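You operate a simulated robot arm through the tools that you are given. There is no shell and no other tool. Be economical: measure what you need, move in short steps, check, and stop when the job is done.

Carry out the task below with a simulated two-armed robot. There is one attempt and no reset: what you move stays moved.

## Task
Pick up the yellow gripper finger from the steel table with one hand, pass it to the other hand and put it on the outer half of the lane 12 table.

The check looks at the end state, three seconds after you hand in, the way a careful person would. Anything else that was tipped, shoved, dropped, spilled or broken makes it a failure.

## Robot
Two 7-joint arms with two-finger parallel grippers on one trunk, on a base that drives. Base frame: it is fixed to the floor where the robot stands at the start and does not move with it; the origin is under the middle of the robot, x ahead of it, y to its left, z up; the surface under the hand at the start is at about z = 0.8. Readings come in m, degrees, newtons and seconds.
The left shoulder is at the start at [0.018, 0.173, 1.178], the right one opposite. With the tool pointing down near the work surface each hand reaches from about 0.1 to 0.66 m from the robot's upright axis, wherever it stands, measured 20 degrees to its own side. Places, roughly: outer half of the lane 12 table [0.4, 2.6, 0.9]. Payload 3.8 kg a hand.
Tool frame (each hand has its own): the origin (TCP) lies between the finger pads and is the grasp point; the fingertips stand 0.03 m ahead of it; z points along the fingers, y is the line along which they close. The gripper opens to 0.11 m. The fingers are 0.02 m wide and 0.01 m thick; the gripper's body (0.048 by 0.112 m) begins 0.055 m behind the TCP.
Orientation is that of the tool frame in the base frame, as a unit quaternion [w, x, y, z]. With the fingers straight down and closing along the base's y, the tool's x points along the base's -x, its y along +y and its z along -z.

## Interface
- The arms move only by the tool drive_tool. It takes "left_moves", "right_moves" or both (then of equal length, played together; a hand with none holds still); each is one flat list of numbers, 7 for each row, row after row: the turn, a rotation vector about the tool's x, y, z in degrees, then the shift along the tool's x, y, z in m, then the finger opening in m, from 0 to 0.11. In form: [wx, wy, wz, tx, ty, tz, hand, wx, wy, wz, tx, ty, tz, hand, ...]. A call has 1 to 10 rows; each row is the pose to reach, as a shift and turn from the pose commanded when the call began, along the tool's axes at that moment. Rows are played at 5 a second. More than 0.05 m and 8.6 degrees between two rows, or a gripper value outside its range, and nothing of the call is played. Where a pose cannot be reached the arm comes as near as it can. A force on the tool above 40 N (or 10 N above the force at the start of the call, whichever is more), or a blocked arm, ends the call early, and 0.2 s more pass. The fingers move at their own pace (about 0.072 m/s each) and stop on an object; they squeeze with about 25 N. The grip force told is the motor's: it shows also when the fingers shut on nothing. Time passes only in rows, and 0.2 s behind the last, so rows that repeat a pose let the fingers close. The reply holds the time, the measured pose of the TCP, the force on the tool along the base axes, the opening and the grip force, in the units named above and with some noise, with the torque about the TCP (base axes, N m) and any sound that the robot's microphone picked up.
- Cameras (640 x 400 px; columns grow to the right, rows downward): "scene" is now at [0.1075, -0.0055, 1.333]; the picture's right is [-0.10, -1.00, 0.00], its down [-0.52, 0.05, -0.85] and it looks along [0.85, -0.09, -0.53] (base axes); focal length 281 px, centre (320, 200). "left" rides on the left gripper at [0.072, -0.017, -0.103] in its tool frame; the picture's right is [0.23, 0.97, 0.00], its down [-0.76, 0.18, -0.62] and it looks along [-0.61, 0.14, 0.78] (tool axes); focal length 222 px, centre (320, 200). "right" rides on the right gripper at [0.072, 0.017, -0.103] in its tool frame; the picture's right is [-0.23, 0.97, 0.00], its down [-0.76, -0.18, -0.62] and it looks along [-0.61, -0.14, 0.78] (tool axes); focal length 222 px, centre (320, 200). There is no depth. A picture from a camera that has moved, and an enlarged one, comes with that camera's place and axes in the base frame and with its lens.
- get_image(camera): a new picture of that camera. No time passes.
- slide_trunk(by): slides the trunk up (or, below 0, down) by that many m; the arms and the scene camera ride with it, the base frame stays. It gives what a move gives, with no picture.
- base_move(legs): drives the robot by 1 to 6 legs, each [ahead, turn to the left] in m and degrees, along the robot's own axes; the way and the turn of a leg run together, so that a leg with both is an arc; at most 1.5 m and 180 degrees a leg. The arms and the cameras ride along, it lands a little off, and it stops where it bumps. It gives what a move gives.
- aim_head(pan, tilt): turns the head with the scene camera to pan (to the left, within 80 degrees either way) and tilt (down, from -29 to 69), counted from straight ahead of the robot. It gives what a move gives.
- zoom(camera, box): a new picture of the part [left, top, right, bottom] of that camera's present view, enlarged. No time passes.
- job_done(): hands the job in; it is judged then, once.

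Go step by step. Nothing tells you exact positions but the pictures and the camera data: compare them with the known pose of the tool, close in by small moves and look again before you grip or let go. The budget is 120 turns and 108 pictures, counting those below and the enlarged ones. Unless the task says otherwise, let go and move clear before handing in, and close with one line.

The tools are called after ">>>" as a command line: name --argument value ..., lists and objects as JSON in quotes. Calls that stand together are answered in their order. drive_tool: Moves the arms, as the interface text tells. Its arguments: {"type":"object","properties":{"left_moves":{"type":"array","items":{"type":"number"}},"right_moves":{"type":"array","items":{"type":"number"}}},"required":[]} The other tools are called the same way: slide_trunk (by) slides the trunk up or down; base_move (legs) drives the base; aim_head (pan, tilt) turns the head that bears the scene camera; get_image (camera) takes a picture; zoom (camera, box) takes an enlarged picture of a part of a camera's view; job_done () hands the job in.

At the start:

```text
clock: 0.0
left_tool_pos: [0.538, 0.2058, 1.1216]
left_tcp_rot: [0.002, 0.0, 1.0, -0.002]
left_contact_force: [0.2, -0.1, 0.3]
left_ft_torque: [0.01, 0.01, 0.03]
left_gripper_width: 0.11
left_gripper_force: 0.1
right_tool_pos: [0.5134, -0.2748, 1.0468]
right_tcp_rot: [0.0, 0.0, 1.0, -0.001]
right_contact_force: [0.7, 0.1, 0.2]
right_ft_torque: [0.0, 0.01, -0.01]
right_gripper_width: 0.1102
right_gripper_force: 0.1
trunk travel left (down, up): [-0.275, 0.295]
robot x, y, heading: [0.0004, -0.0031, 0.1]
head pan, tilt: [-5.7, 31.9]
```

scene: 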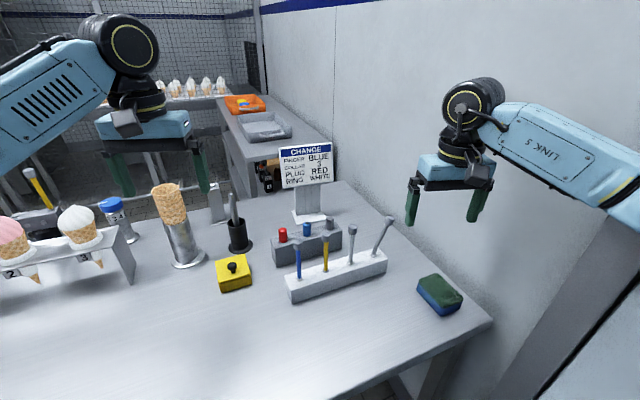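
right: 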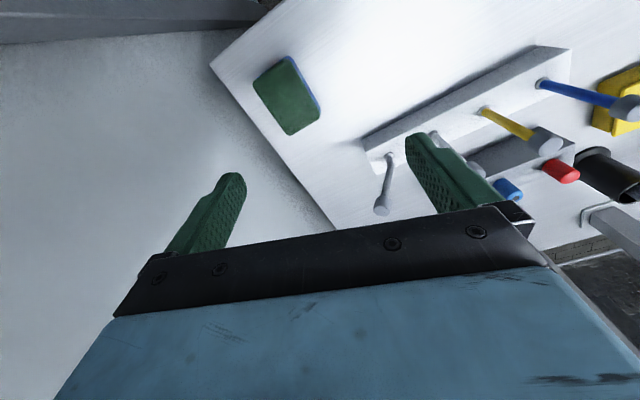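
left: 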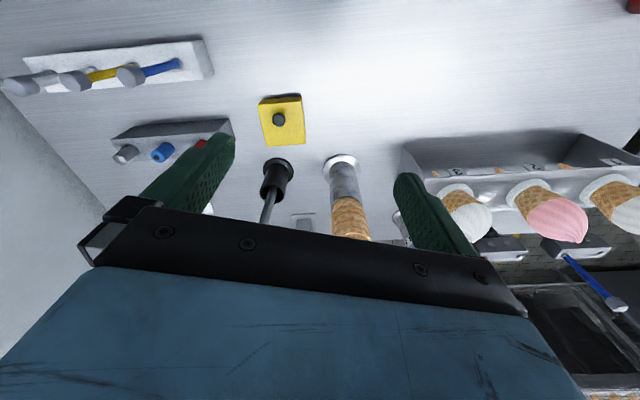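

I see a rack with thin coloured items, a sign, a yellow block and cones. I'll look closer to decide which one is the yellow gripper finger.

>>> zoom --camera "scene" --box '[200, 130, 480, 320]'

>>> zoom --camera "right" --box '[340, 30, 640, 230]'

>>> zoom --camera "scene" --box '[0, 140, 240, 300]'

```text
2.11 times, centred on (340, 225) of scene
camera zoom: at [0.1075, -0.0055, 1.333], right [-0.1, -1.0, 0.0], down [-0.52, 0.05, -0.85], along [0.85, -0.09, -0.53], focal length 592 px, centre (278, 147)
```

zoom: 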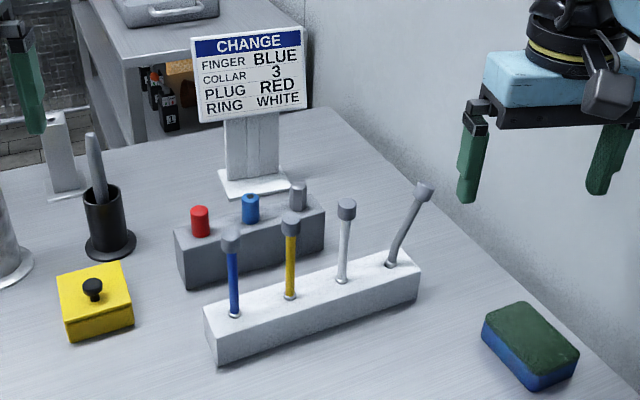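

```text
2.00 times, centred on (490, 130) of right
camera zoom: at [0.4388, -0.2571, 1.1507], right [0.23, 0.97, 0.0], down [0.76, -0.18, 0.62], along [0.61, -0.14, -0.78], focal length 444 px, centre (-20, 340)
```

zoom: 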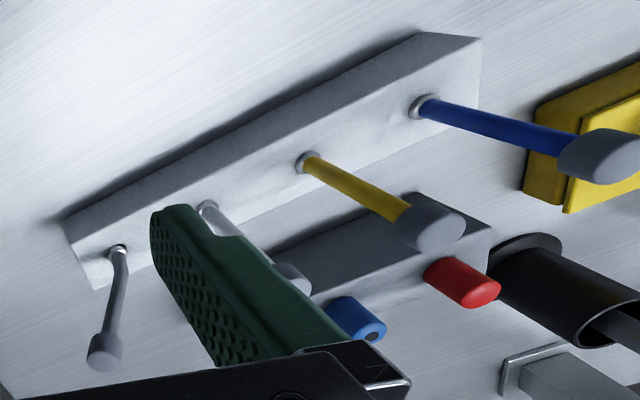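

```text
2.50 times, centred on (120, 220) of scene
camera zoom: at [0.1075, -0.0055, 1.333], right [-0.1, -1.0, 0.0], down [-0.52, 0.05, -0.85], along [0.85, -0.09, -0.53], focal length 703 px, centre (820, 150)
```

zoom: 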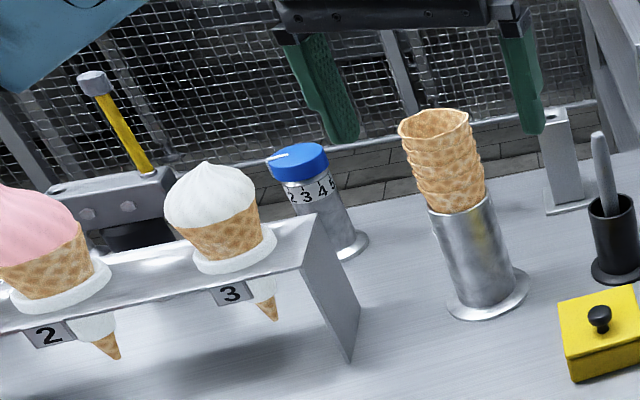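

The yellow finger standing in the white rack is the target. I'll look left towards the lane 12 table before starting.

>>> aim_head --pan 75 --tilt 20

>>> get_image --camera "scene"

```text
clock: 1.5
left_tool_pos: [0.5386, 0.2057, 1.1217]
left_tcp_rot: [0.001, 0.0, 1.0, -0.002]
left_contact_force: [-0.5, 0.1, 0.2]
left_ft_torque: [0.02, 0.02, -0.02]
left_gripper_width: 0.1101
left_gripper_force: 0.0
right_tool_pos: [0.512, -0.2733, 1.047]
right_tcp_rot: [0.001, -0.001, 1.0, -0.003]
right_contact_force: [0.0, 0.4, -0.3]
right_ft_torque: [-0.04, 0.01, 0.01]
right_gripper_width: 0.1097
right_gripper_force: 0.1
trunk travel left (down, up): [-0.275, 0.295]
robot x, y, heading: [0.0003, -0.0005, 0.1]
head pan, tilt: [75.0, 20.0]
```

```text
101 pictures are left
camera scene: at [0.0424, 0.0933, 1.3516], right [0.97, -0.26, 0.0], down [-0.09, -0.33, -0.94], along [0.24, 0.91, -0.34], focal length 281 px, centre (320, 200)
```

scene: 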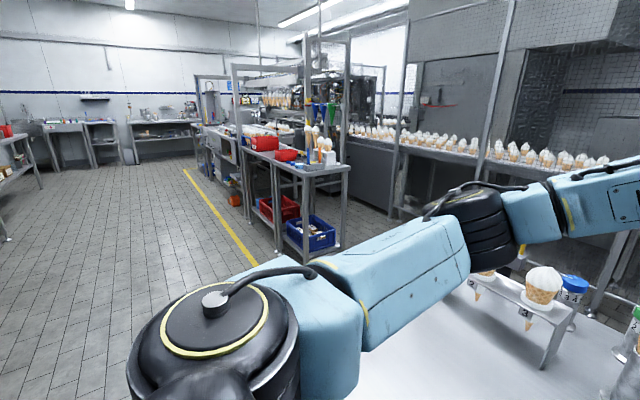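

>>> zoom --camera "scene" --box '[180, 60, 380, 260]'

>>> aim_head --pan -20 --tilt 40

>>> get_image --camera "scene"

```text
2.00 times, centred on (280, 160) of scene
camera zoom: at [0.0424, 0.0933, 1.3516], right [0.97, -0.26, 0.0], down [-0.09, -0.33, -0.94], along [0.24, 0.91, -0.34], focal length 562 px, centre (400, 280)
```

zoom: 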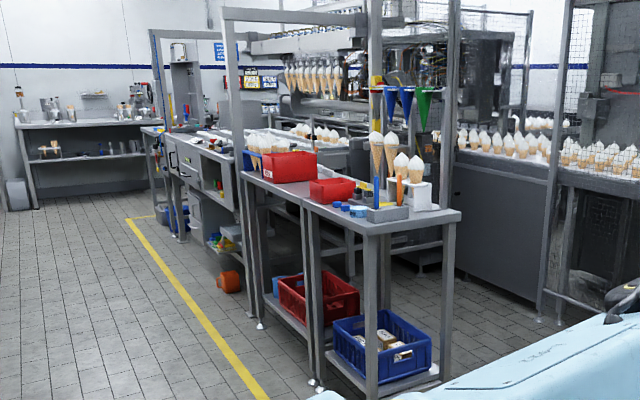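

```text
clock: 3.2
left_tool_pos: [0.5388, 0.2059, 1.1228]
left_tcp_rot: [0.001, 0.0, 1.0, -0.002]
left_contact_force: [-0.5, 0.1, -0.2]
left_ft_torque: [0.0, 0.02, -0.02]
left_gripper_width: 0.1099
left_gripper_force: 0.1
right_tool_pos: [0.5129, -0.2742, 1.0472]
right_tcp_rot: [0.001, 0.0, 1.0, -0.002]
right_contact_force: [-0.1, -0.1, 0.2]
right_ft_torque: [0.05, -0.01, 0.01]
right_gripper_width: 0.11
right_gripper_force: 0.1
trunk travel left (down, up): [-0.275, 0.295]
robot x, y, heading: [0.0012, -0.0002, 0.1]
head pan, tilt: [-20.0, 40.0]
```

```text
99 pictures are left
camera scene: at [0.0983, -0.0257, 1.3207], right [-0.34, -0.94, 0.0], down [-0.6, 0.22, -0.77], along [0.72, -0.26, -0.64], focal length 281 px, centre (320, 200)
```

scene: 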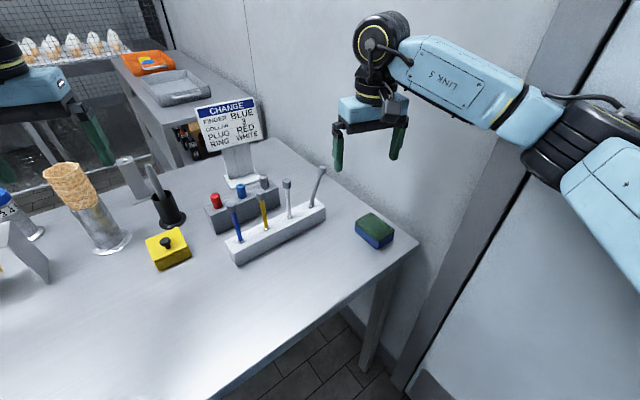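

The yellow finger's shaft is at about (0.577, -0.068), rising from z≈0.84 to a grey head at z≈0.965. I'll turn the right hand 85° so it closes across the row, and move it above the finger.

>>> drive_tool --right_moves '[0, 0, -8.5, -0.006, 0.02, -0.002, 0.11, 0, 0, -17, -0.012, 0.04, -0.005, 0.11, 0, 0, -25.5, -0.018, 0.06, -0.01, 0.11, 0, 0, -34, -0.025, 0.08, -0.015, 0.11, 0, 0, -42.5, -0.031, 0.1, -0.02, 0.11, 0, 0, -51, -0.038, 0.12, -0.025, 0.11, 0, 0, -59.5, -0.044, 0.14, -0.03, 0.11, 0, 0, -68, -0.05, 0.16, -0.03, 0.11, 0, 0, -76.5, -0.056, 0.18, -0.03, 0.11, 0, 0, -85, -0.063, 0.2, -0.03, 0.11]'

>>> get_image --camera "right"

>>> get_image --camera "scene"

```text
clock: 5.5
left_tool_pos: [0.5403, 0.2007, 1.1218]
left_tcp_rot: [-0.001, 0.0, 1.0, 0.001]
left_contact_force: [-0.2, -0.1, 0.5]
left_ft_torque: [0.08, 0.0, -0.01]
left_gripper_width: 0.1098
left_gripper_force: 0.1
right_tool_pos: [0.4121, -0.12, 1.111]
right_tcp_rot: [0.047, -0.566, 0.821, -0.061]
right_contact_force: [0.5, -1.3, -0.3]
right_ft_torque: [0.04, -0.01, 0.05]
right_gripper_width: 0.1101
right_gripper_force: 0.0
right hand out of reach, approached as far as the arm can: row 5, 6, 7, 8, 9, 10
trunk travel left (down, up): [-0.275, 0.295]
robot x, y, heading: [-0.0008, 0.0042, -0.0]
head pan, tilt: [-20.0, 40.0]
```

```text
98 pictures are left
camera right: at [0.3552, -0.1783, 1.2102], right [-0.82, 0.56, -0.15], down [0.34, 0.68, 0.65], along [0.46, 0.48, -0.75], focal length 222 px, centre (320, 200)
```

right: 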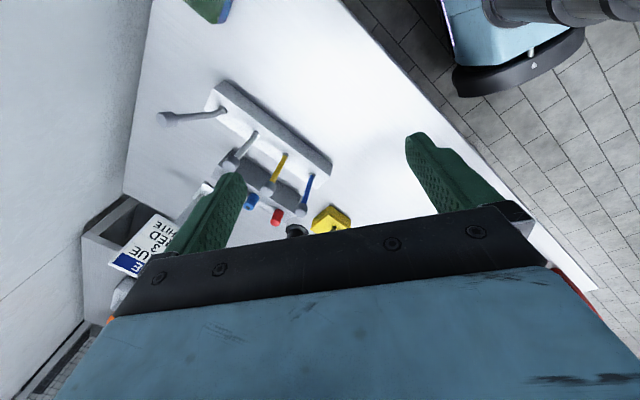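

```text
97 pictures are left
camera scene: at [0.0996, -0.0317, 1.3204], right [-0.34, -0.94, 0.0], down [-0.6, 0.22, -0.77], along [0.72, -0.26, -0.64], focal length 281 px, centre (320, 200)
```

scene: 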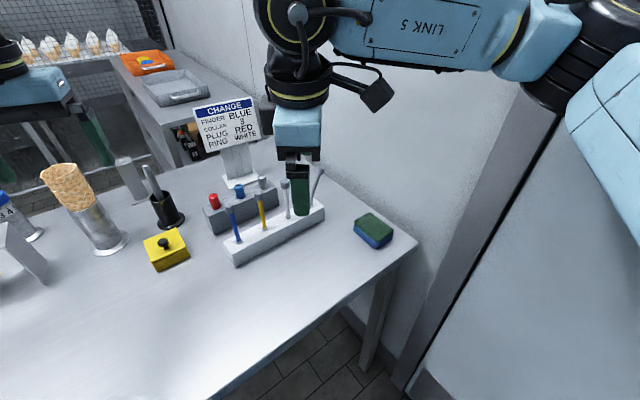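

The right hand fell short at that yaw, probably a wrist limit. I'll go back to the start orientation relative to the command frame, to see how commands are counted.

>>> drive_tool --right_moves '[0, 0, 8.5, 0, 0, 0, 0.11, 0, 0, 17, 0, 0, 0, 0.11, 0, 0, 25.5, 0, 0, 0, 0.11]'

```text
clock: 6.2
left_tool_pos: [0.5397, 0.2025, 1.1233]
left_tcp_rot: [0.001, 0.0, 1.0, -0.001]
left_contact_force: [-0.2, 0.0, -0.6]
left_ft_torque: [0.01, -0.01, 0.03]
left_gripper_width: 0.1099
left_gripper_force: 0.0
right_tool_pos: [0.4135, -0.1174, 1.1078]
right_tcp_rot: [0.059, -0.369, 0.926, -0.049]
right_contact_force: [0.1, 0.1, 0.1]
right_ft_torque: [0.0, -0.01, -0.03]
right_gripper_width: 0.11
right_gripper_force: 0.1
trunk travel left (down, up): [-0.275, 0.295]
robot x, y, heading: [0.002, 0.0015, 0.0]
head pan, tilt: [-20.0, 40.0]
```

Commands count from the achieved pose. I'll undo the yaw and then turn the other way (+70°), which also closes across the row.

>>> drive_tool --right_moves '[-1, 1.2, 7.2, -0.003, -0.021, 0.007, 0.11, -2, 2.3, 14.5, -0.006, -0.042, 0.014, 0.11, -2.9, 3.5, 21.7, -0.009, -0.063, 0.021, 0.11, -3.9, 4.6, 28.9, -0.012, -0.084, 0.028, 0.11, -4.8, 5.8, 36.2, -0.015, -0.105, 0.034, 0.11, -5.8, 6.95, 43.4, -0.0175, -0.127, 0.04, 0.11]'

```text
clock: 7.7
left_tool_pos: [0.5391, 0.2029, 1.1214]
left_tcp_rot: [-0.001, 0.0, 1.0, 0.0]
left_contact_force: [0.5, 0.1, 0.0]
left_ft_torque: [-0.01, -0.03, 0.01]
left_gripper_width: 0.1099
left_gripper_force: 0.0
right_tool_pos: [0.5198, -0.1987, 1.0839]
right_tcp_rot: [-0.001, 0.001, 1.0, -0.001]
right_contact_force: [1.1, 0.0, -0.8]
right_ft_torque: [-0.01, -0.03, -0.01]
right_gripper_width: 0.1103
right_gripper_force: 0.0
trunk travel left (down, up): [-0.275, 0.295]
robot x, y, heading: [0.0044, 0.0012, -0.1]
head pan, tilt: [-20.0, 40.0]
```

Good, upright again. Now I'll turn +70° and approach.

>>> drive_tool --right_moves '[0, 0, 8, -0.005, 0.01, 0, 0.11, 0, 0, 16, -0.01, 0.02, 0, 0.11, 0, 0, 24, -0.015, 0.03, 0, 0.11, 0, 0, 32, -0.02, 0.045, 0, 0.11, 0, 0, 40, -0.025, 0.06, 0, 0.11, 0, 0, 48, -0.03, 0.07, 0, 0.11, 0, 0, 56, -0.035, 0.08, 0, 0.11, 0, 0, 64, -0.04, 0.09, 0, 0.11, 0, 0, 70, -0.04, 0.1, 0, 0.11]'

>>> get_image --camera "right"

>>> get_image --camera "scene"

```text
clock: 9.7
left_tool_pos: [0.5405, 0.2031, 1.1217]
left_tcp_rot: [0.0, 0.0, 1.0, -0.001]
left_contact_force: [0.1, -0.4, 0.1]
left_ft_torque: [-0.01, 0.02, -0.05]
left_gripper_width: 0.1103
left_gripper_force: 0.0
right_tool_pos: [0.5554, -0.0981, 1.087]
right_tcp_rot: [0.001, 0.575, 0.818, -0.001]
right_contact_force: [0.1, 0.9, 0.1]
right_ft_torque: [0.02, 0.03, 0.02]
right_gripper_width: 0.1101
right_gripper_force: 0.1
trunk travel left (down, up): [-0.275, 0.295]
robot x, y, heading: [0.0021, 0.0001, 0.0]
head pan, tilt: [-20.0, 40.0]
```

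```text
96 pictures are left
camera right: at [0.5465, -0.0245, 1.1903], right [0.99, 0.12, 0.0], down [0.09, -0.78, 0.62], along [0.07, -0.62, -0.78], focal length 222 px, centre (320, 200)
```

right: 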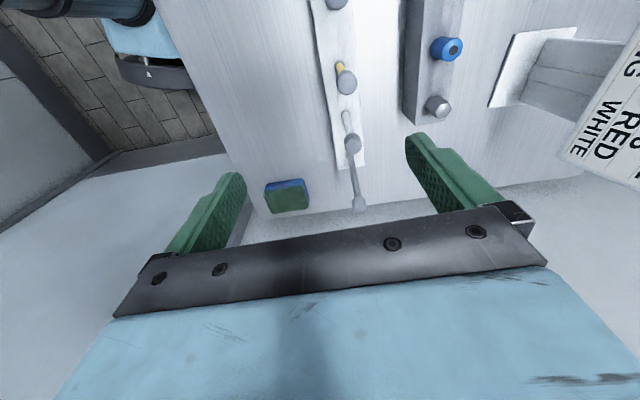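

```text
95 pictures are left
camera scene: at [0.1002, -0.0294, 1.3204], right [-0.34, -0.94, 0.0], down [-0.6, 0.22, -0.77], along [0.72, -0.26, -0.64], focal length 281 px, centre (320, 200)
```

scene: 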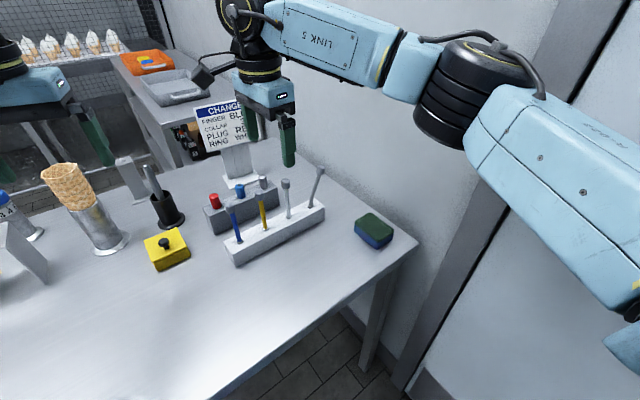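

Both views agree: the head is at about (0.574, -0.066). I'll move over it and descend to just above.

>>> drive_tool --right_moves '[0, 0, 0, 0.012, 0.013, 0.01, 0.11, 0, 0, 0, 0.0243, 0.0269, 0.03, 0.11, 0, 0, 0, 0.0243, 0.0269, 0.06, 0.11]'

>>> get_image --camera "right"

>>> zoom --camera "scene" --box '[190, 90, 350, 270]'

```text
clock: 10.4
left_tool_pos: [0.5402, 0.203, 1.1215]
left_tcp_rot: [0.001, -0.001, 1.0, -0.001]
left_contact_force: [-0.1, 0.0, -0.8]
left_ft_torque: [0.0, 0.0, 0.0]
left_gripper_width: 0.11
left_gripper_force: 0.1
right_tool_pos: [0.5731, -0.0645, 1.0239]
right_tcp_rot: [0.0, 0.573, 0.819, -0.001]
right_contact_force: [0.7, -0.1, 0.0]
right_ft_torque: [0.0, -0.02, -0.04]
right_gripper_width: 0.1102
right_gripper_force: 0.2
trunk travel left (down, up): [-0.275, 0.295]
robot x, y, heading: [0.0, 0.001, -0.2]
head pan, tilt: [-20.0, 40.0]
```

```text
94 pictures are left
camera right: at [0.5634, 0.0087, 1.1281], right [0.99, 0.12, 0.0], down [0.09, -0.78, 0.62], along [0.07, -0.62, -0.78], focal length 222 px, centre (320, 200)
```

right: 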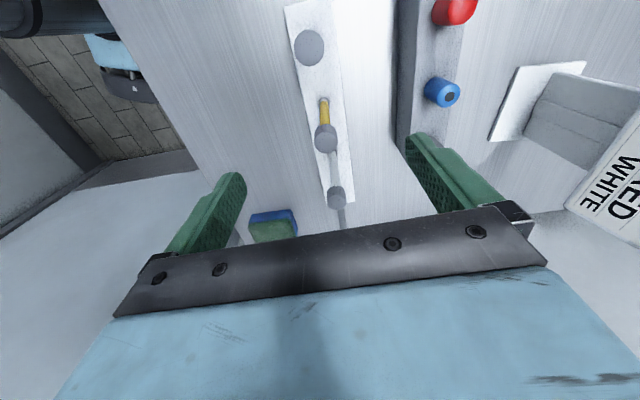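

```text
2.22 times, centred on (270, 180) of scene
camera zoom: at [0.1005, -0.03, 1.3204], right [-0.34, -0.94, 0.0], down [-0.6, 0.22, -0.77], along [0.72, -0.26, -0.64], focal length 625 px, centre (431, 244)
```

zoom: 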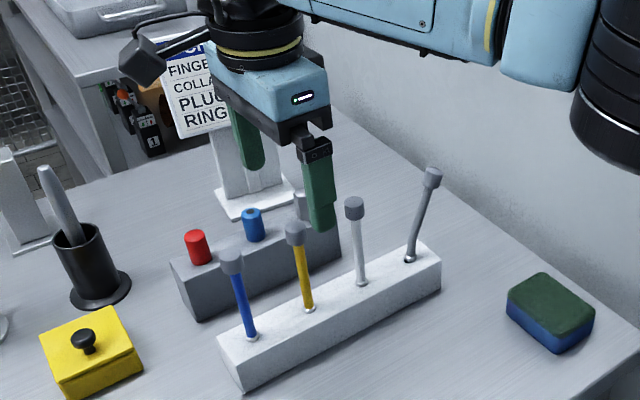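

Aligned within a few mm: the head top is at about (0.577, -0.062, 0.953). I'll descend to grip height and check before closing.

>>> drive_tool --right_moves '[0, 0, 0, 0.001, 0.0035, 0.025, 0.1, 0, 0, 0, 0.001, 0.0035, 0.05, 0.08, 0, 0, 0, 0.001, 0.0035, 0.078, 0.07, 0, 0, 0, 0.001, 0.0035, 0.078, 0.07]'

>>> get_image --camera "right"

>>> zoom --camera "scene" --box '[190, 90, 350, 270]'

```text
clock: 11.4
left_tool_pos: [0.5402, 0.2036, 1.1215]
left_tcp_rot: [-0.001, 0.0, 1.0, -0.001]
left_contact_force: [-1.3, -0.4, 0.3]
left_ft_torque: [0.0, 0.0, 0.01]
left_gripper_width: 0.1101
left_gripper_force: 0.0
right_tool_pos: [0.5752, -0.0645, 0.9483]
right_tcp_rot: [0.001, 0.573, 0.819, -0.001]
right_contact_force: [0.5, 0.4, 0.0]
right_ft_torque: [0.02, 0.01, -0.01]
right_gripper_width: 0.0698
right_gripper_force: 0.0
trunk travel left (down, up): [-0.275, 0.295]
robot x, y, heading: [0.0017, 0.0007, -0.1]
head pan, tilt: [-20.0, 40.0]
```

```text
92 pictures are left
camera right: at [0.5654, 0.0094, 1.0527], right [0.99, 0.12, 0.0], down [0.09, -0.78, 0.62], along [0.07, -0.62, -0.78], focal length 222 px, centre (320, 200)
```

right: 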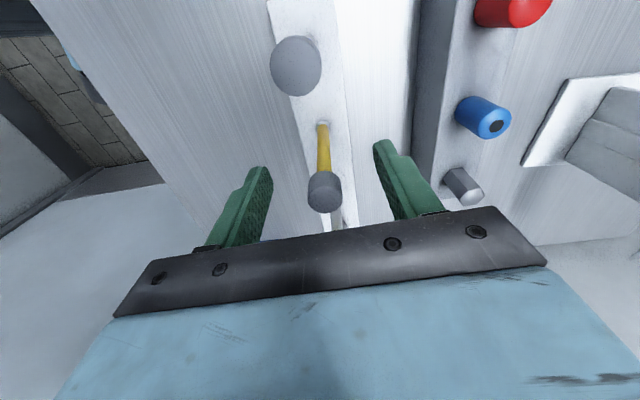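

```text
2.22 times, centred on (270, 180) of scene
camera zoom: at [0.1001, -0.0296, 1.3205], right [-0.34, -0.94, 0.0], down [-0.6, 0.22, -0.77], along [0.72, -0.26, -0.64], focal length 625 px, centre (431, 244)
```

zoom: 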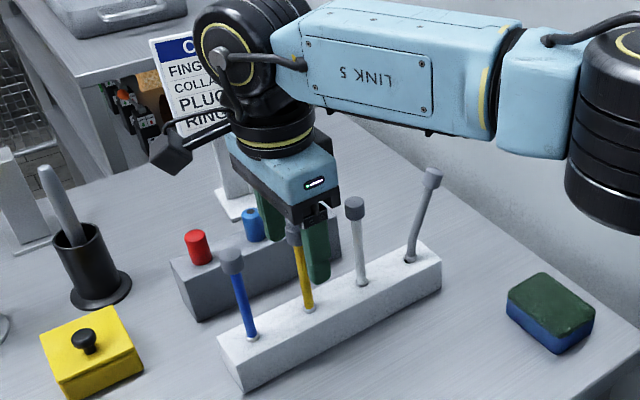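

The head sits centred between the pads. I'll close and see whether it grips.

>>> drive_tool --right_moves '[0, 0, 0, 0.003, 0, 0.003, 0.04, 0, 0, 0, 0.003, 0, 0.003, 0.0, 0, 0, 0, 0.003, 0, 0.003, 0.0, 0, 0, 0, 0.003, 0, 0.003, 0.0]'

>>> get_image --camera "right"

```text
clock: 12.4
left_tool_pos: [0.5401, 0.2033, 1.1216]
left_tcp_rot: [0.0, 0.0, 1.0, 0.0]
left_contact_force: [0.3, 0.1, 0.8]
left_ft_torque: [0.0, 0.01, 0.01]
left_gripper_width: 0.1102
left_gripper_force: 0.0
right_tool_pos: [0.5743, -0.0603, 0.9459]
right_tcp_rot: [0.0, 0.574, 0.819, -0.001]
right_contact_force: [0.6, 0.1, -0.4]
right_ft_torque: [0.09, -0.16, 0.0]
right_gripper_width: 0.0189
right_gripper_force: 25.2
trunk travel left (down, up): [-0.275, 0.295]
robot x, y, heading: [-0.0031, 0.0005, -0.2]
head pan, tilt: [-20.0, 40.0]
```

```text
90 pictures are left
camera right: at [0.5647, 0.0132, 1.0495], right [0.99, 0.12, 0.0], down [0.09, -0.78, 0.62], along [0.08, -0.62, -0.78], focal length 222 px, centre (320, 200)
```

right: 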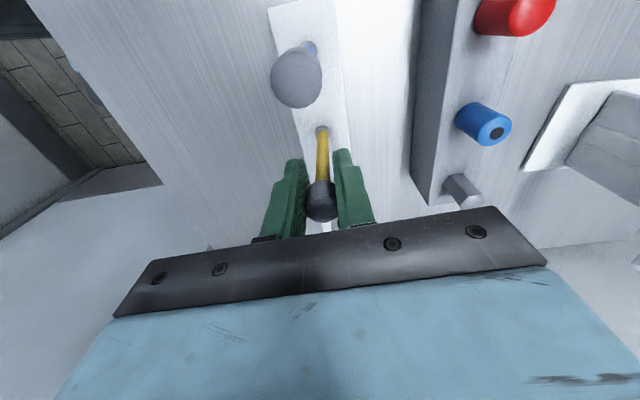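

Gripped at 19 mm. Pulling straight up slowly.

>>> drive_tool --right_moves '[0, 0, 0, 0, 0, -0.01, 0, 0, 0, 0, 0, 0, -0.02, 0, 0, 0, 0, 0, 0, -0.035, 0, 0, 0, 0, 0, 0, -0.055, 0, 0, 0, 0, 0, 0, -0.075, 0]'

>>> get_image --camera "scene"

>>> get_image --camera "right"

```text
clock: 13.7
left_tool_pos: [0.5403, 0.2028, 1.1221]
left_tcp_rot: [0.0, 0.0, 1.0, 0.0]
left_contact_force: [-0.1, -0.7, -0.2]
left_ft_torque: [0.02, 0.01, -0.01]
left_gripper_width: 0.1099
left_gripper_force: 0.1
right_tool_pos: [0.5753, -0.0594, 1.0198]
right_tcp_rot: [0.0, 0.574, 0.819, -0.002]
right_contact_force: [0.4, -0.2, -0.6]
right_ft_torque: [0.03, 0.07, 0.01]
right_gripper_width: 0.0184
right_gripper_force: 25.5
trunk travel left (down, up): [-0.275, 0.295]
robot x, y, heading: [-0.0006, 0.0017, 0.1]
head pan, tilt: [-20.0, 40.0]
```

```text
89 pictures are left
camera scene: at [0.1001, -0.0296, 1.3204], right [-0.34, -0.94, 0.0], down [-0.6, 0.22, -0.77], along [0.72, -0.26, -0.64], focal length 281 px, centre (320, 200)
```

scene: 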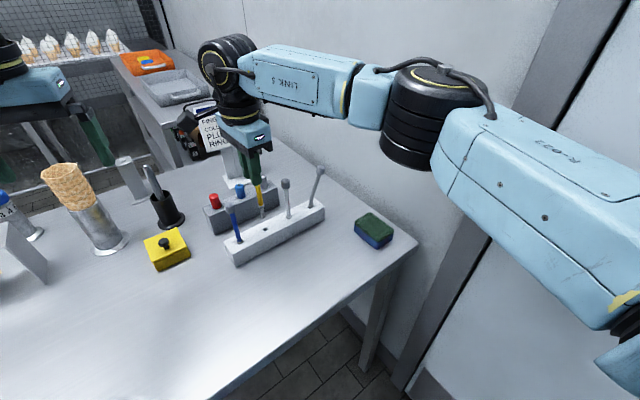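

```text
88 pictures are left
camera right: at [0.5646, 0.0142, 1.1221], right [0.99, 0.12, 0.0], down [0.09, -0.77, 0.62], along [0.07, -0.62, -0.78], focal length 222 px, centre (320, 200)
```

right: 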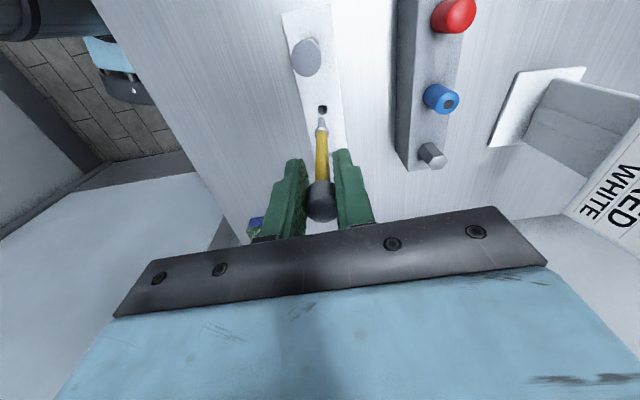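

It's free of the rack with its tip visible. I'll lift it further and bring it back clear of the rack for the handover.

>>> drive_tool --right_moves '[0, 0, 0, 0, 0, -0.035, 0, 0, 0, 0, 0, 0, -0.07, 0, 0, 0, 0, 0.01, -0.03, -0.1, 0, 0, 0, 0, 0.02, -0.06, -0.11, 0, 0, 0, 0, 0.03, -0.09, -0.12, 0, 0, 0, 0, 0.041, -0.113, -0.12, 0]'

>>> aim_head --pan 0 --tilt 32

>>> get_image --camera "scene"

>>> get_image --camera "left"

```text
clock: 15.1
left_tool_pos: [0.5396, 0.2031, 1.1222]
left_tcp_rot: [0.0, 0.0, 1.0, -0.001]
left_contact_force: [-0.5, -0.1, -1.1]
left_ft_torque: [0.02, 0.01, -0.03]
left_gripper_width: 0.1102
left_gripper_force: 0.0
right_tool_pos: [0.4551, -0.0624, 1.1403]
right_tcp_rot: [0.001, 0.573, 0.819, 0.0]
right_contact_force: [0.0, 0.0, 0.8]
right_ft_torque: [0.0, 0.01, 0.02]
right_gripper_width: 0.0182
right_gripper_force: 25.0
trunk travel left (down, up): [-0.275, 0.295]
robot x, y, heading: [-0.0014, 0.002, -0.1]
head pan, tilt: [-20.0, 40.0]
```

```text
clock: 15.9
left_tool_pos: [0.5408, 0.203, 1.1224]
left_tcp_rot: [0.0, 0.0, 1.0, -0.001]
left_contact_force: [-0.1, 0.1, -0.7]
left_ft_torque: [0.0, 0.01, 0.03]
left_gripper_width: 0.11
left_gripper_force: 0.2
right_tool_pos: [0.4554, -0.062, 1.1396]
right_tcp_rot: [0.0, 0.574, 0.819, -0.002]
right_contact_force: [0.1, -0.5, -0.3]
right_ft_torque: [0.02, 0.0, -0.01]
right_gripper_width: 0.0184
right_gripper_force: 25.2
trunk travel left (down, up): [-0.275, 0.295]
robot x, y, heading: [0.0016, 0.0015, 0.0]
head pan, tilt: [0.0, 32.0]
```

```text
87 pictures are left
camera scene: at [0.11, -0.0006, 1.3326], right [0.0, -1.0, 0.0], down [-0.53, 0.0, -0.85], along [0.85, 0.0, -0.53], focal length 281 px, centre (320, 200)
```

scene: 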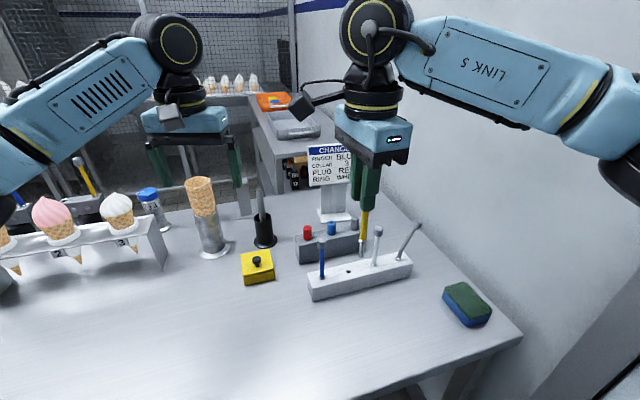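

```text
86 pictures are left
camera left: at [0.4671, 0.1851, 1.2248], right [-0.23, 0.97, 0.0], down [0.76, 0.18, 0.62], along [0.61, 0.14, -0.78], focal length 222 px, centre (320, 200)
```

left: 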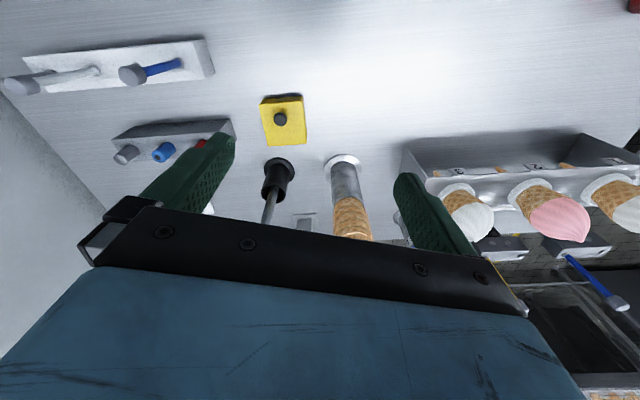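

Finger held vertically, usable yellow shaft roughly 3–10 cm below the right fingertips. I'll raise the trunk for clearance, then pitch the left hand to point forward.

>>> slide_trunk --by 0.12

>>> drive_tool --left_moves '[0, -8.5, 0, 0.014, 0, 0.0, 0.11, 0, -17, 0, 0.028, 0, 0.0, 0.11, 0, -25.5, 0, 0.042, 0, 0.0, 0.11, 0, -34, 0, 0.056, 0, 0.0, 0.11, 0, -42.5, 0, 0.07, 0, 0.0, 0.11, 0, -51, 0, 0.084, 0, 0, 0.11, 0, -59.5, 0, 0.098, 0, 0, 0.11, 0, -68, 0, 0.11, 0, 0, 0.11, 0, -76.5, 0, 0.12, 0, 0, 0.11, 0, -85, 0, 0.12, 0, 0, 0.11]'

>>> get_image --camera "scene"

```text
clock: 17.4
left_tool_pos: [0.5403, 0.2025, 1.2416]
left_tcp_rot: [0.0, 0.0, 1.0, 0.0]
left_contact_force: [0.2, -0.8, -0.7]
left_ft_torque: [-0.01, 0.01, -0.04]
left_gripper_width: 0.1099
left_gripper_force: 0.1
right_tool_pos: [0.4566, -0.0613, 1.2585]
right_tcp_rot: [0.0, 0.574, 0.819, -0.001]
right_contact_force: [-0.3, -0.4, -0.6]
right_ft_torque: [0.0, 0.02, 0.01]
right_gripper_width: 0.0187
right_gripper_force: 25.2
trunk travel left (down, up): [-0.395, 0.175]
robot x, y, heading: [0.0006, 0.0015, -0.1]
head pan, tilt: [0.0, 32.0]
```

```text
clock: 19.6
left_tool_pos: [0.452, 0.1972, 1.2354]
left_tcp_rot: [0.677, 0.0, 0.736, 0.0]
left_contact_force: [-0.3, -0.3, -0.1]
left_ft_torque: [0.02, 0.0, 0.0]
left_gripper_width: 0.1102
left_gripper_force: 0.1
left hand out of reach, approached as far as the arm can: row 8, 9, 10
right_tool_pos: [0.4556, -0.0608, 1.2596]
right_tcp_rot: [0.0, 0.573, 0.82, -0.001]
right_contact_force: [0.1, -0.3, -0.1]
right_ft_torque: [-0.01, 0.0, -0.02]
right_gripper_width: 0.0184
right_gripper_force: 25.3
trunk travel left (down, up): [-0.395, 0.175]
robot x, y, heading: [-0.0002, 0.0001, -0.1]
head pan, tilt: [0.0, 32.0]
```

```text
85 pictures are left
camera scene: at [0.1096, -0.0002, 1.4527], right [0.0, -1.0, 0.0], down [-0.53, 0.0, -0.85], along [0.85, 0.0, -0.53], focal length 281 px, centre (320, 200)
```

scene: 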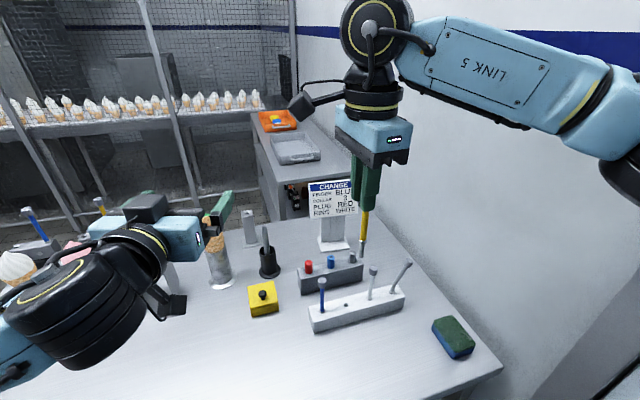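

The left hand points forward. I'll move the held finger slightly forward-right, and yaw the left hand 40° toward it at shaft height.

>>> drive_tool --left_moves '[8, 0, 0, 0.01, -0.02, 0, 0.11, 16, 0, 0, 0.02, -0.04, 0, 0.11, 24, 0, 0, 0.03, -0.07, 0, 0.1, 32, 0, 0, 0.04, -0.1, 0, 0.08, 40, 0, 0, 0.045, -0.12, 0, 0.08]' --right_moves '[0, 0, 0, -0.01, 0.011, 0, 0, 0, 0, 0, -0.02, 0.022, 0, 0, 0, 0, 0, -0.03, 0.033, 0, 0, 0, 0, 0, -0.04, 0.044, 0, 0, 0, 0, 0, -0.052, 0.0556, 0, 0]'

>>> get_image --camera "scene"

>>> get_image --camera "left"

```text
clock: 20.8
left_tool_pos: [0.4477, 0.0776, 1.1889]
left_tcp_rot: [0.635, 0.232, 0.692, -0.253]
left_contact_force: [0.2, 0.7, 0.2]
left_ft_torque: [0.0, -0.03, 0.02]
left_gripper_width: 0.0798
left_gripper_force: 0.0
right_tool_pos: [0.5275, -0.0905, 1.2595]
right_tcp_rot: [0.0, 0.574, 0.819, -0.001]
right_contact_force: [0.3, -0.3, 0.2]
right_ft_torque: [0.01, 0.02, -0.01]
right_gripper_width: 0.0186
right_gripper_force: 25.0
trunk travel left (down, up): [-0.395, 0.175]
robot x, y, heading: [0.0016, 0.0012, 0.2]
head pan, tilt: [0.0, 32.0]
```

```text
84 pictures are left
camera scene: at [0.1105, -0.0006, 1.4526], right [0.0, -1.0, 0.0], down [-0.53, 0.0, -0.85], along [0.85, 0.0, -0.53], focal length 281 px, centre (320, 200)
```

scene: 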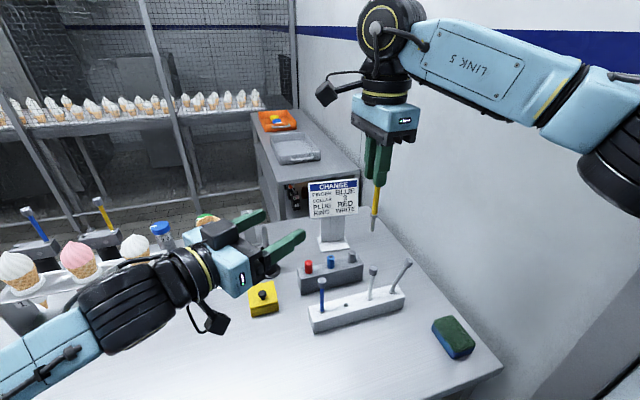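

```text
83 pictures are left
camera left: at [0.3513, 0.1306, 1.1231], right [0.61, 0.74, -0.28], down [-0.29, 0.54, 0.79], along [0.74, -0.4, 0.55], focal length 222 px, centre (320, 200)
```

left: 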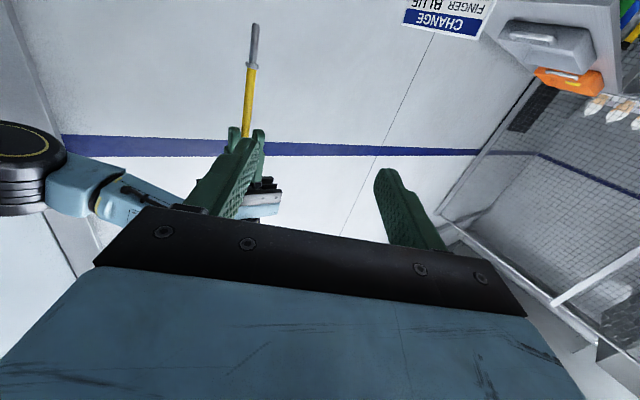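

Left hand is nicely posed. Shaft is at about (0.528, -0.098), z 1.15–1.23. I'll shift sideways to align, advance halfway, and look.

>>> drive_tool --left_moves '[0, 0, 0, -0.003, -0.025, 0, 0.08, 0, 0, 0, -0.006, -0.05, 0, 0.08, 0, 0, 0, -0.01, -0.083, 0.02, 0.08, 0, 0, 0, -0.013, -0.083, 0.05, 0.08, 0, 0, 0, -0.013, -0.083, 0.085, 0.08]'

>>> get_image --camera "scene"

>>> get_image --camera "left"

```text
clock: 22.0
left_tool_pos: [0.465, -0.043, 1.2041]
left_tcp_rot: [0.634, 0.231, 0.694, -0.252]
left_contact_force: [0.2, -0.1, 0.2]
left_ft_torque: [-0.05, 0.02, 0.02]
left_gripper_width: 0.0802
left_gripper_force: 0.0
right_tool_pos: [0.5261, -0.0916, 1.2599]
right_tcp_rot: [0.0, 0.573, 0.82, -0.001]
right_contact_force: [0.4, -0.4, -0.5]
right_ft_torque: [0.01, -0.03, -0.01]
right_gripper_width: 0.0185
right_gripper_force: 24.3
trunk travel left (down, up): [-0.395, 0.175]
robot x, y, heading: [-0.0025, 0.0005, -0.0]
head pan, tilt: [0.0, 32.0]
```

```text
82 pictures are left
camera scene: at [0.1104, -0.0019, 1.4526], right [0.0, -1.0, 0.0], down [-0.53, 0.0, -0.85], along [0.85, 0.0, -0.53], focal length 281 px, centre (320, 200)
```

scene: 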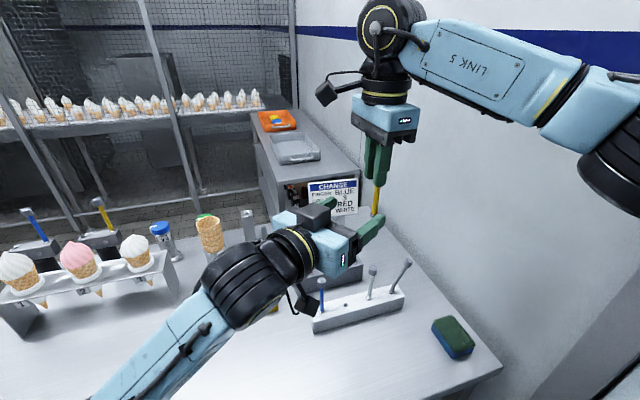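

```text
81 pictures are left
camera left: at [0.3676, 0.0101, 1.1383], right [0.6, 0.75, -0.28], down [-0.29, 0.54, 0.79], along [0.74, -0.4, 0.54], focal length 222 px, centre (320, 200)
```

left: 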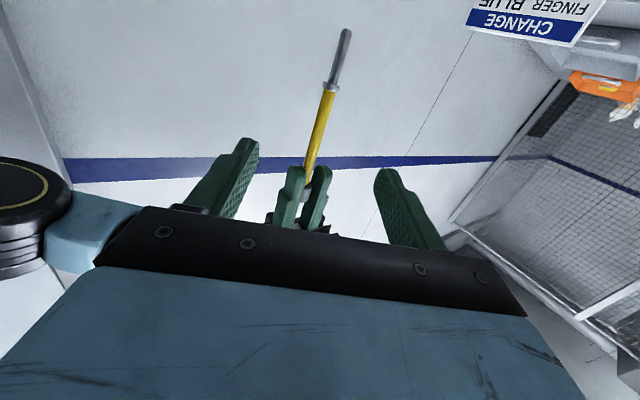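

The shaft lies between the open left jaws. Advancing the last 8 cm at z≈1.19, below the right fingertips.

>>> drive_tool --left_moves '[0, 0, 0, 0.005, -0.001, 0.03, 0.08, 0, 0, 0, 0.01, -0.002, 0.06, 0.08, 0, 0, 0, 0.01, -0.002, 0.083, 0.08, 0, 0, 0, 0.01, -0.002, 0.083, 0.08]'

>>> zoom --camera "scene" --box '[260, 80, 500, 260]'

>>> get_image --camera "left"

>>> get_image --camera "right"

```text
clock: 23.0
left_tool_pos: [0.5232, -0.0971, 1.1861]
left_tcp_rot: [0.635, 0.231, 0.692, -0.252]
left_contact_force: [0.2, -0.9, -0.3]
left_ft_torque: [0.01, -0.02, 0.02]
left_gripper_width: 0.0802
left_gripper_force: 0.0
right_tool_pos: [0.5262, -0.0909, 1.261]
right_tcp_rot: [0.001, 0.573, 0.819, -0.001]
right_contact_force: [1.1, 0.1, -0.8]
right_ft_torque: [-0.01, 0.02, 0.0]
right_gripper_width: 0.0185
right_gripper_force: 25.1
trunk travel left (down, up): [-0.395, 0.175]
robot x, y, heading: [0.001, -0.0001, -0.2]
head pan, tilt: [0.0, 32.0]
```

```text
2.22 times, centred on (380, 170) of scene
camera zoom: at [0.1097, -0.0002, 1.4527], right [0.0, -1.0, 0.0], down [-0.53, 0.0, -0.85], along [0.85, 0.0, -0.53], focal length 625 px, centre (187, 267)
```

zoom: 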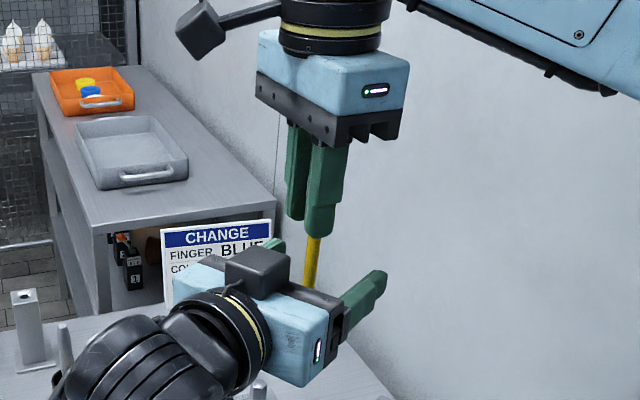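

```text
79 pictures are left
camera left: at [0.4277, -0.0448, 1.1221], right [0.6, 0.75, -0.28], down [-0.3, 0.54, 0.79], along [0.74, -0.39, 0.55], focal length 222 px, centre (320, 200)
```

left: 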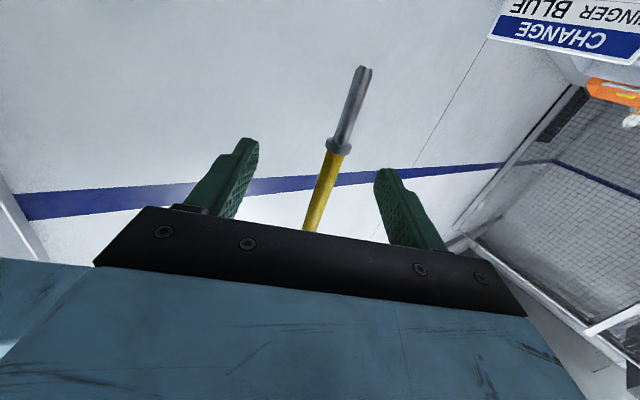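

```text
78 pictures are left
camera right: at [0.5159, -0.0172, 1.363], right [0.99, 0.12, 0.0], down [0.09, -0.78, 0.62], along [0.07, -0.62, -0.78], focal length 222 px, centre (320, 200)
```

right: 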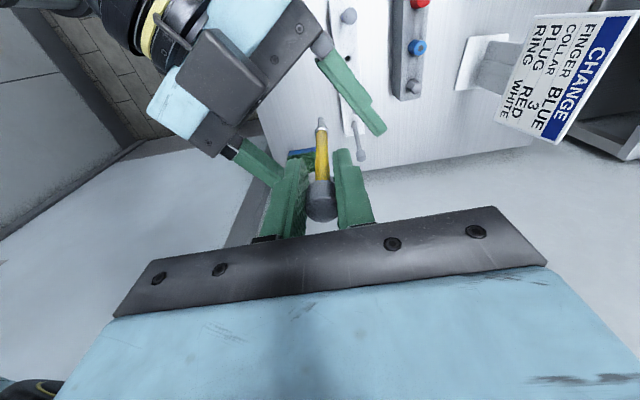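

The shaft is centred between the left pads. Closing the left hand.

>>> drive_tool --left_moves '[0, 0, 0, 0, 0, 0.003, 0.05, 0, 0, 0, 0, 0, 0.003, 0.02, 0, 0, 0, 0, 0, 0.003, 0.0, 0, 0, 0, 0, 0, 0.003, 0.0, 0, 0, 0, 0, 0, 0.003, 0.0]'

>>> get_image --camera "left"

>>> get_image --camera "right"

```text
clock: 24.2
left_tool_pos: [0.5265, -0.0993, 1.1864]
left_tcp_rot: [0.635, 0.231, 0.692, -0.252]
left_contact_force: [5.8, 4.2, 0.5]
left_ft_torque: [0.4, 0.15, 0.03]
left_gripper_width: 0.0095
left_gripper_force: 25.3
right_tool_pos: [0.5255, -0.0921, 1.2592]
right_tcp_rot: [0.0, 0.574, 0.819, -0.001]
right_contact_force: [-5.9, -4.6, -0.2]
right_ft_torque: [-0.72, 0.25, -0.06]
right_gripper_width: 0.0186
right_gripper_force: 24.5
trunk travel left (down, up): [-0.395, 0.175]
robot x, y, heading: [0.0018, -0.0015, -0.0]
head pan, tilt: [0.0, 32.0]
```

```text
77 pictures are left
camera left: at [0.4296, -0.0461, 1.1218], right [0.6, 0.75, -0.28], down [-0.3, 0.54, 0.79], along [0.74, -0.39, 0.54], focal length 222 px, centre (320, 200)
```

left: 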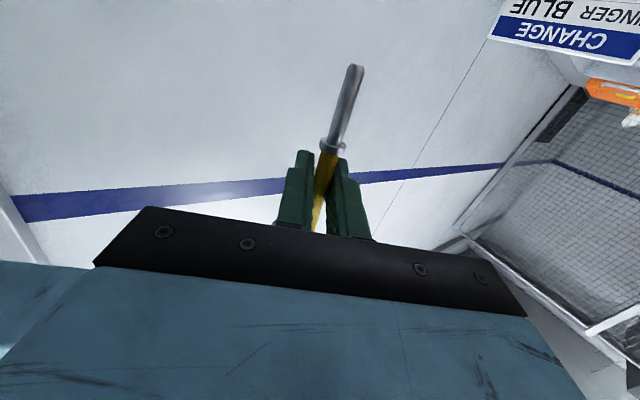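

```text
76 pictures are left
camera right: at [0.5162, -0.0178, 1.3628], right [0.99, 0.12, 0.0], down [0.09, -0.77, 0.63], along [0.07, -0.62, -0.78], focal length 222 px, centre (320, 200)
```

right: 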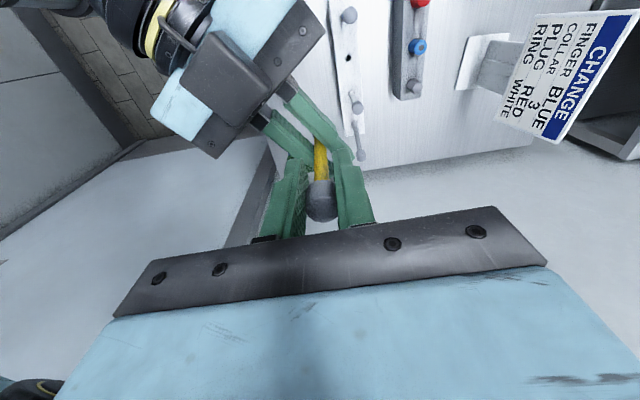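

Left holds the shaft (9.5 mm). Releasing the right hand and raising it clear.

>>> drive_tool --right_moves '[0, 0, 0, 0, 0, 0, 0.03, 0, 0, 0, 0, 0, 0, 0.06, 0, 0, 0, 0, 0, 0, 0.08, 0, 0, 0, 0, 0, -0.03, 0.08, 0, 0, 0, 0, 0, -0.06, 0.08, 0, 0, 0, 0, 0, -0.09, 0.08]'

>>> get_image --camera "scene"

>>> get_image --camera "left"

```text
clock: 25.6
left_tool_pos: [0.5256, -0.0983, 1.1874]
left_tcp_rot: [0.635, 0.231, 0.692, -0.253]
left_contact_force: [0.1, 0.0, 0.2]
left_ft_torque: [-0.02, 0.02, 0.0]
left_gripper_width: 0.0096
left_gripper_force: 25.0
right_tool_pos: [0.5268, -0.089, 1.3515]
right_tcp_rot: [0.001, 0.573, 0.819, 0.0]
right_contact_force: [0.0, -0.7, -0.2]
right_ft_torque: [-0.02, 0.02, 0.0]
right_gripper_width: 0.0799
right_gripper_force: 0.0
trunk travel left (down, up): [-0.395, 0.175]
robot x, y, heading: [-0.0021, 0.0029, 0.1]
head pan, tilt: [0.0, 32.0]
```

```text
75 pictures are left
camera scene: at [0.1094, 0.0, 1.4527], right [0.0, -1.0, 0.0], down [-0.53, 0.0, -0.85], along [0.85, 0.0, -0.53], focal length 281 px, centre (320, 200)
```

scene: 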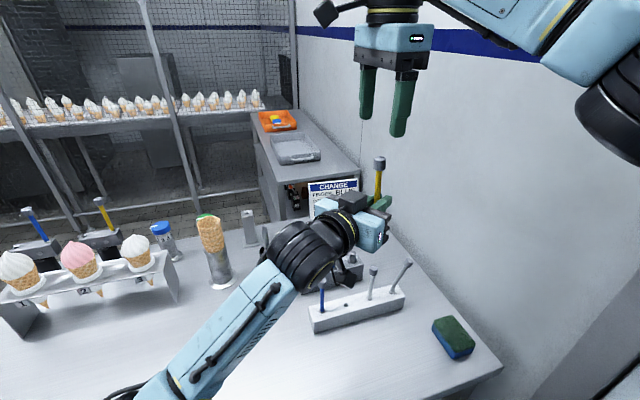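

```text
74 pictures are left
camera left: at [0.4288, -0.046, 1.1222], right [0.6, 0.75, -0.28], down [-0.3, 0.54, 0.79], along [0.74, -0.39, 0.54], focal length 222 px, centre (320, 200)
```

left: 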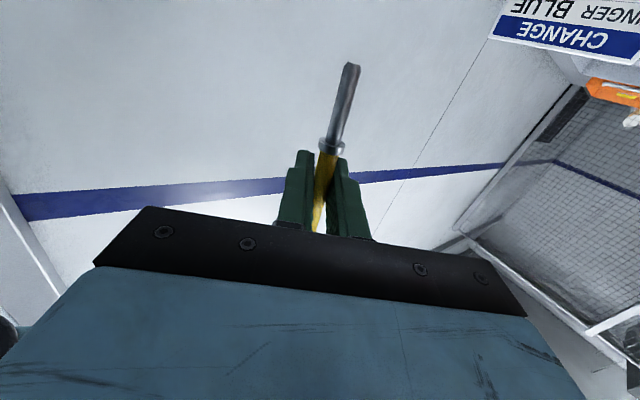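

Handover done: the left hand holds the finger alone. I'll retract both arms before driving.

>>> drive_tool --left_moves '[0, 0, 0, -0.01, 0.0, -0.03, 0, 0, 0, 0, -0.02, 0.0, -0.06, 0, 0, 0, 0, -0.03, 0.02, -0.09, 0, 0, 0, 0, -0.04, 0.04, -0.12, 0, 0, 0, 0, -0.05, 0.06, -0.15, 0, 0, 0, 0, -0.053, 0.08, -0.18, 0, 0, 0, 0, -0.053, 0.1, -0.2, 0, 0, 0, 0, -0.053, 0.12, -0.21, 0, 0, 0, 0, -0.053, 0.14, -0.222, 0]' --right_moves '[0, 0, -8, -0.012, -0.018, 0, 0.08, 0, 0, -16, -0.024, -0.037, 0, 0.08, 0, 0, -24, -0.036, -0.055, 0, 0.08, 0, 0, -32, -0.048, -0.074, 0, 0.08, 0, 0, -40, -0.06, -0.092, 0, 0.08, 0, 0, -48, -0.073, -0.11, 0, 0.08, 0, 0, -56, -0.085, -0.13, 0, 0.08, 0, 0, -64, -0.098, -0.148, 0, 0.08, 0, 0, -70, -0.11, -0.167, 0, 0.08]'

>>> aim_head --pan 80 --tilt 25

>>> get_image --camera "scene"

```text
clock: 27.6
left_tool_pos: [0.4484, 0.1554, 1.2482]
left_tcp_rot: [0.636, 0.229, 0.693, -0.252]
left_contact_force: [-0.2, -0.3, -0.1]
left_ft_torque: [-0.03, -0.02, 0.02]
left_gripper_width: 0.01
left_gripper_force: 24.9
right_tool_pos: [0.4062, -0.247, 1.3506]
right_tcp_rot: [0.0, -0.003, 1.0, -0.003]
right_contact_force: [0.2, 0.3, 0.1]
right_ft_torque: [0.0, -0.01, 0.02]
right_gripper_width: 0.0798
right_gripper_force: 0.0
trunk travel left (down, up): [-0.395, 0.175]
robot x, y, heading: [-0.0006, -0.0004, -0.1]
head pan, tilt: [0.0, 32.0]
```

```text
clock: 29.1
left_tool_pos: [0.4495, 0.1552, 1.2479]
left_tcp_rot: [0.635, 0.23, 0.692, -0.253]
left_contact_force: [0.1, 0.5, -0.2]
left_ft_torque: [0.0, 0.0, 0.01]
left_gripper_width: 0.0099
left_gripper_force: 24.7
right_tool_pos: [0.4064, -0.2478, 1.3513]
right_tcp_rot: [0.0, 0.001, 1.0, -0.002]
right_contact_force: [0.1, 0.4, -1.0]
right_ft_torque: [0.0, 0.0, 0.01]
right_gripper_width: 0.0797
right_gripper_force: 0.0
trunk travel left (down, up): [-0.395, 0.175]
robot x, y, heading: [-0.0001, 0.0029, -0.2]
head pan, tilt: [80.0, 25.0]
```

```text
73 pictures are left
camera scene: at [0.0363, 0.0948, 1.4634], right [0.98, -0.17, 0.0], down [-0.07, -0.42, -0.9], along [0.16, 0.89, -0.43], focal length 281 px, centre (320, 200)
```

scene: 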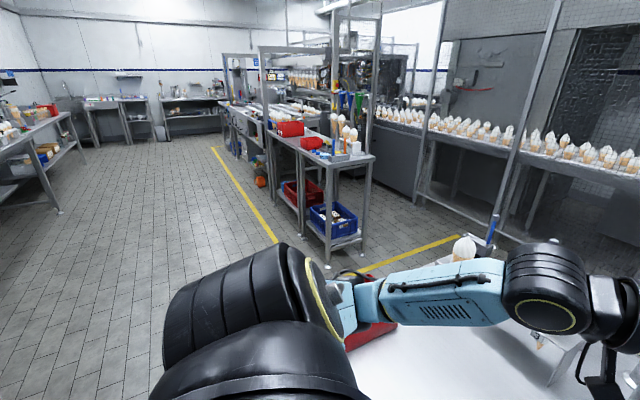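

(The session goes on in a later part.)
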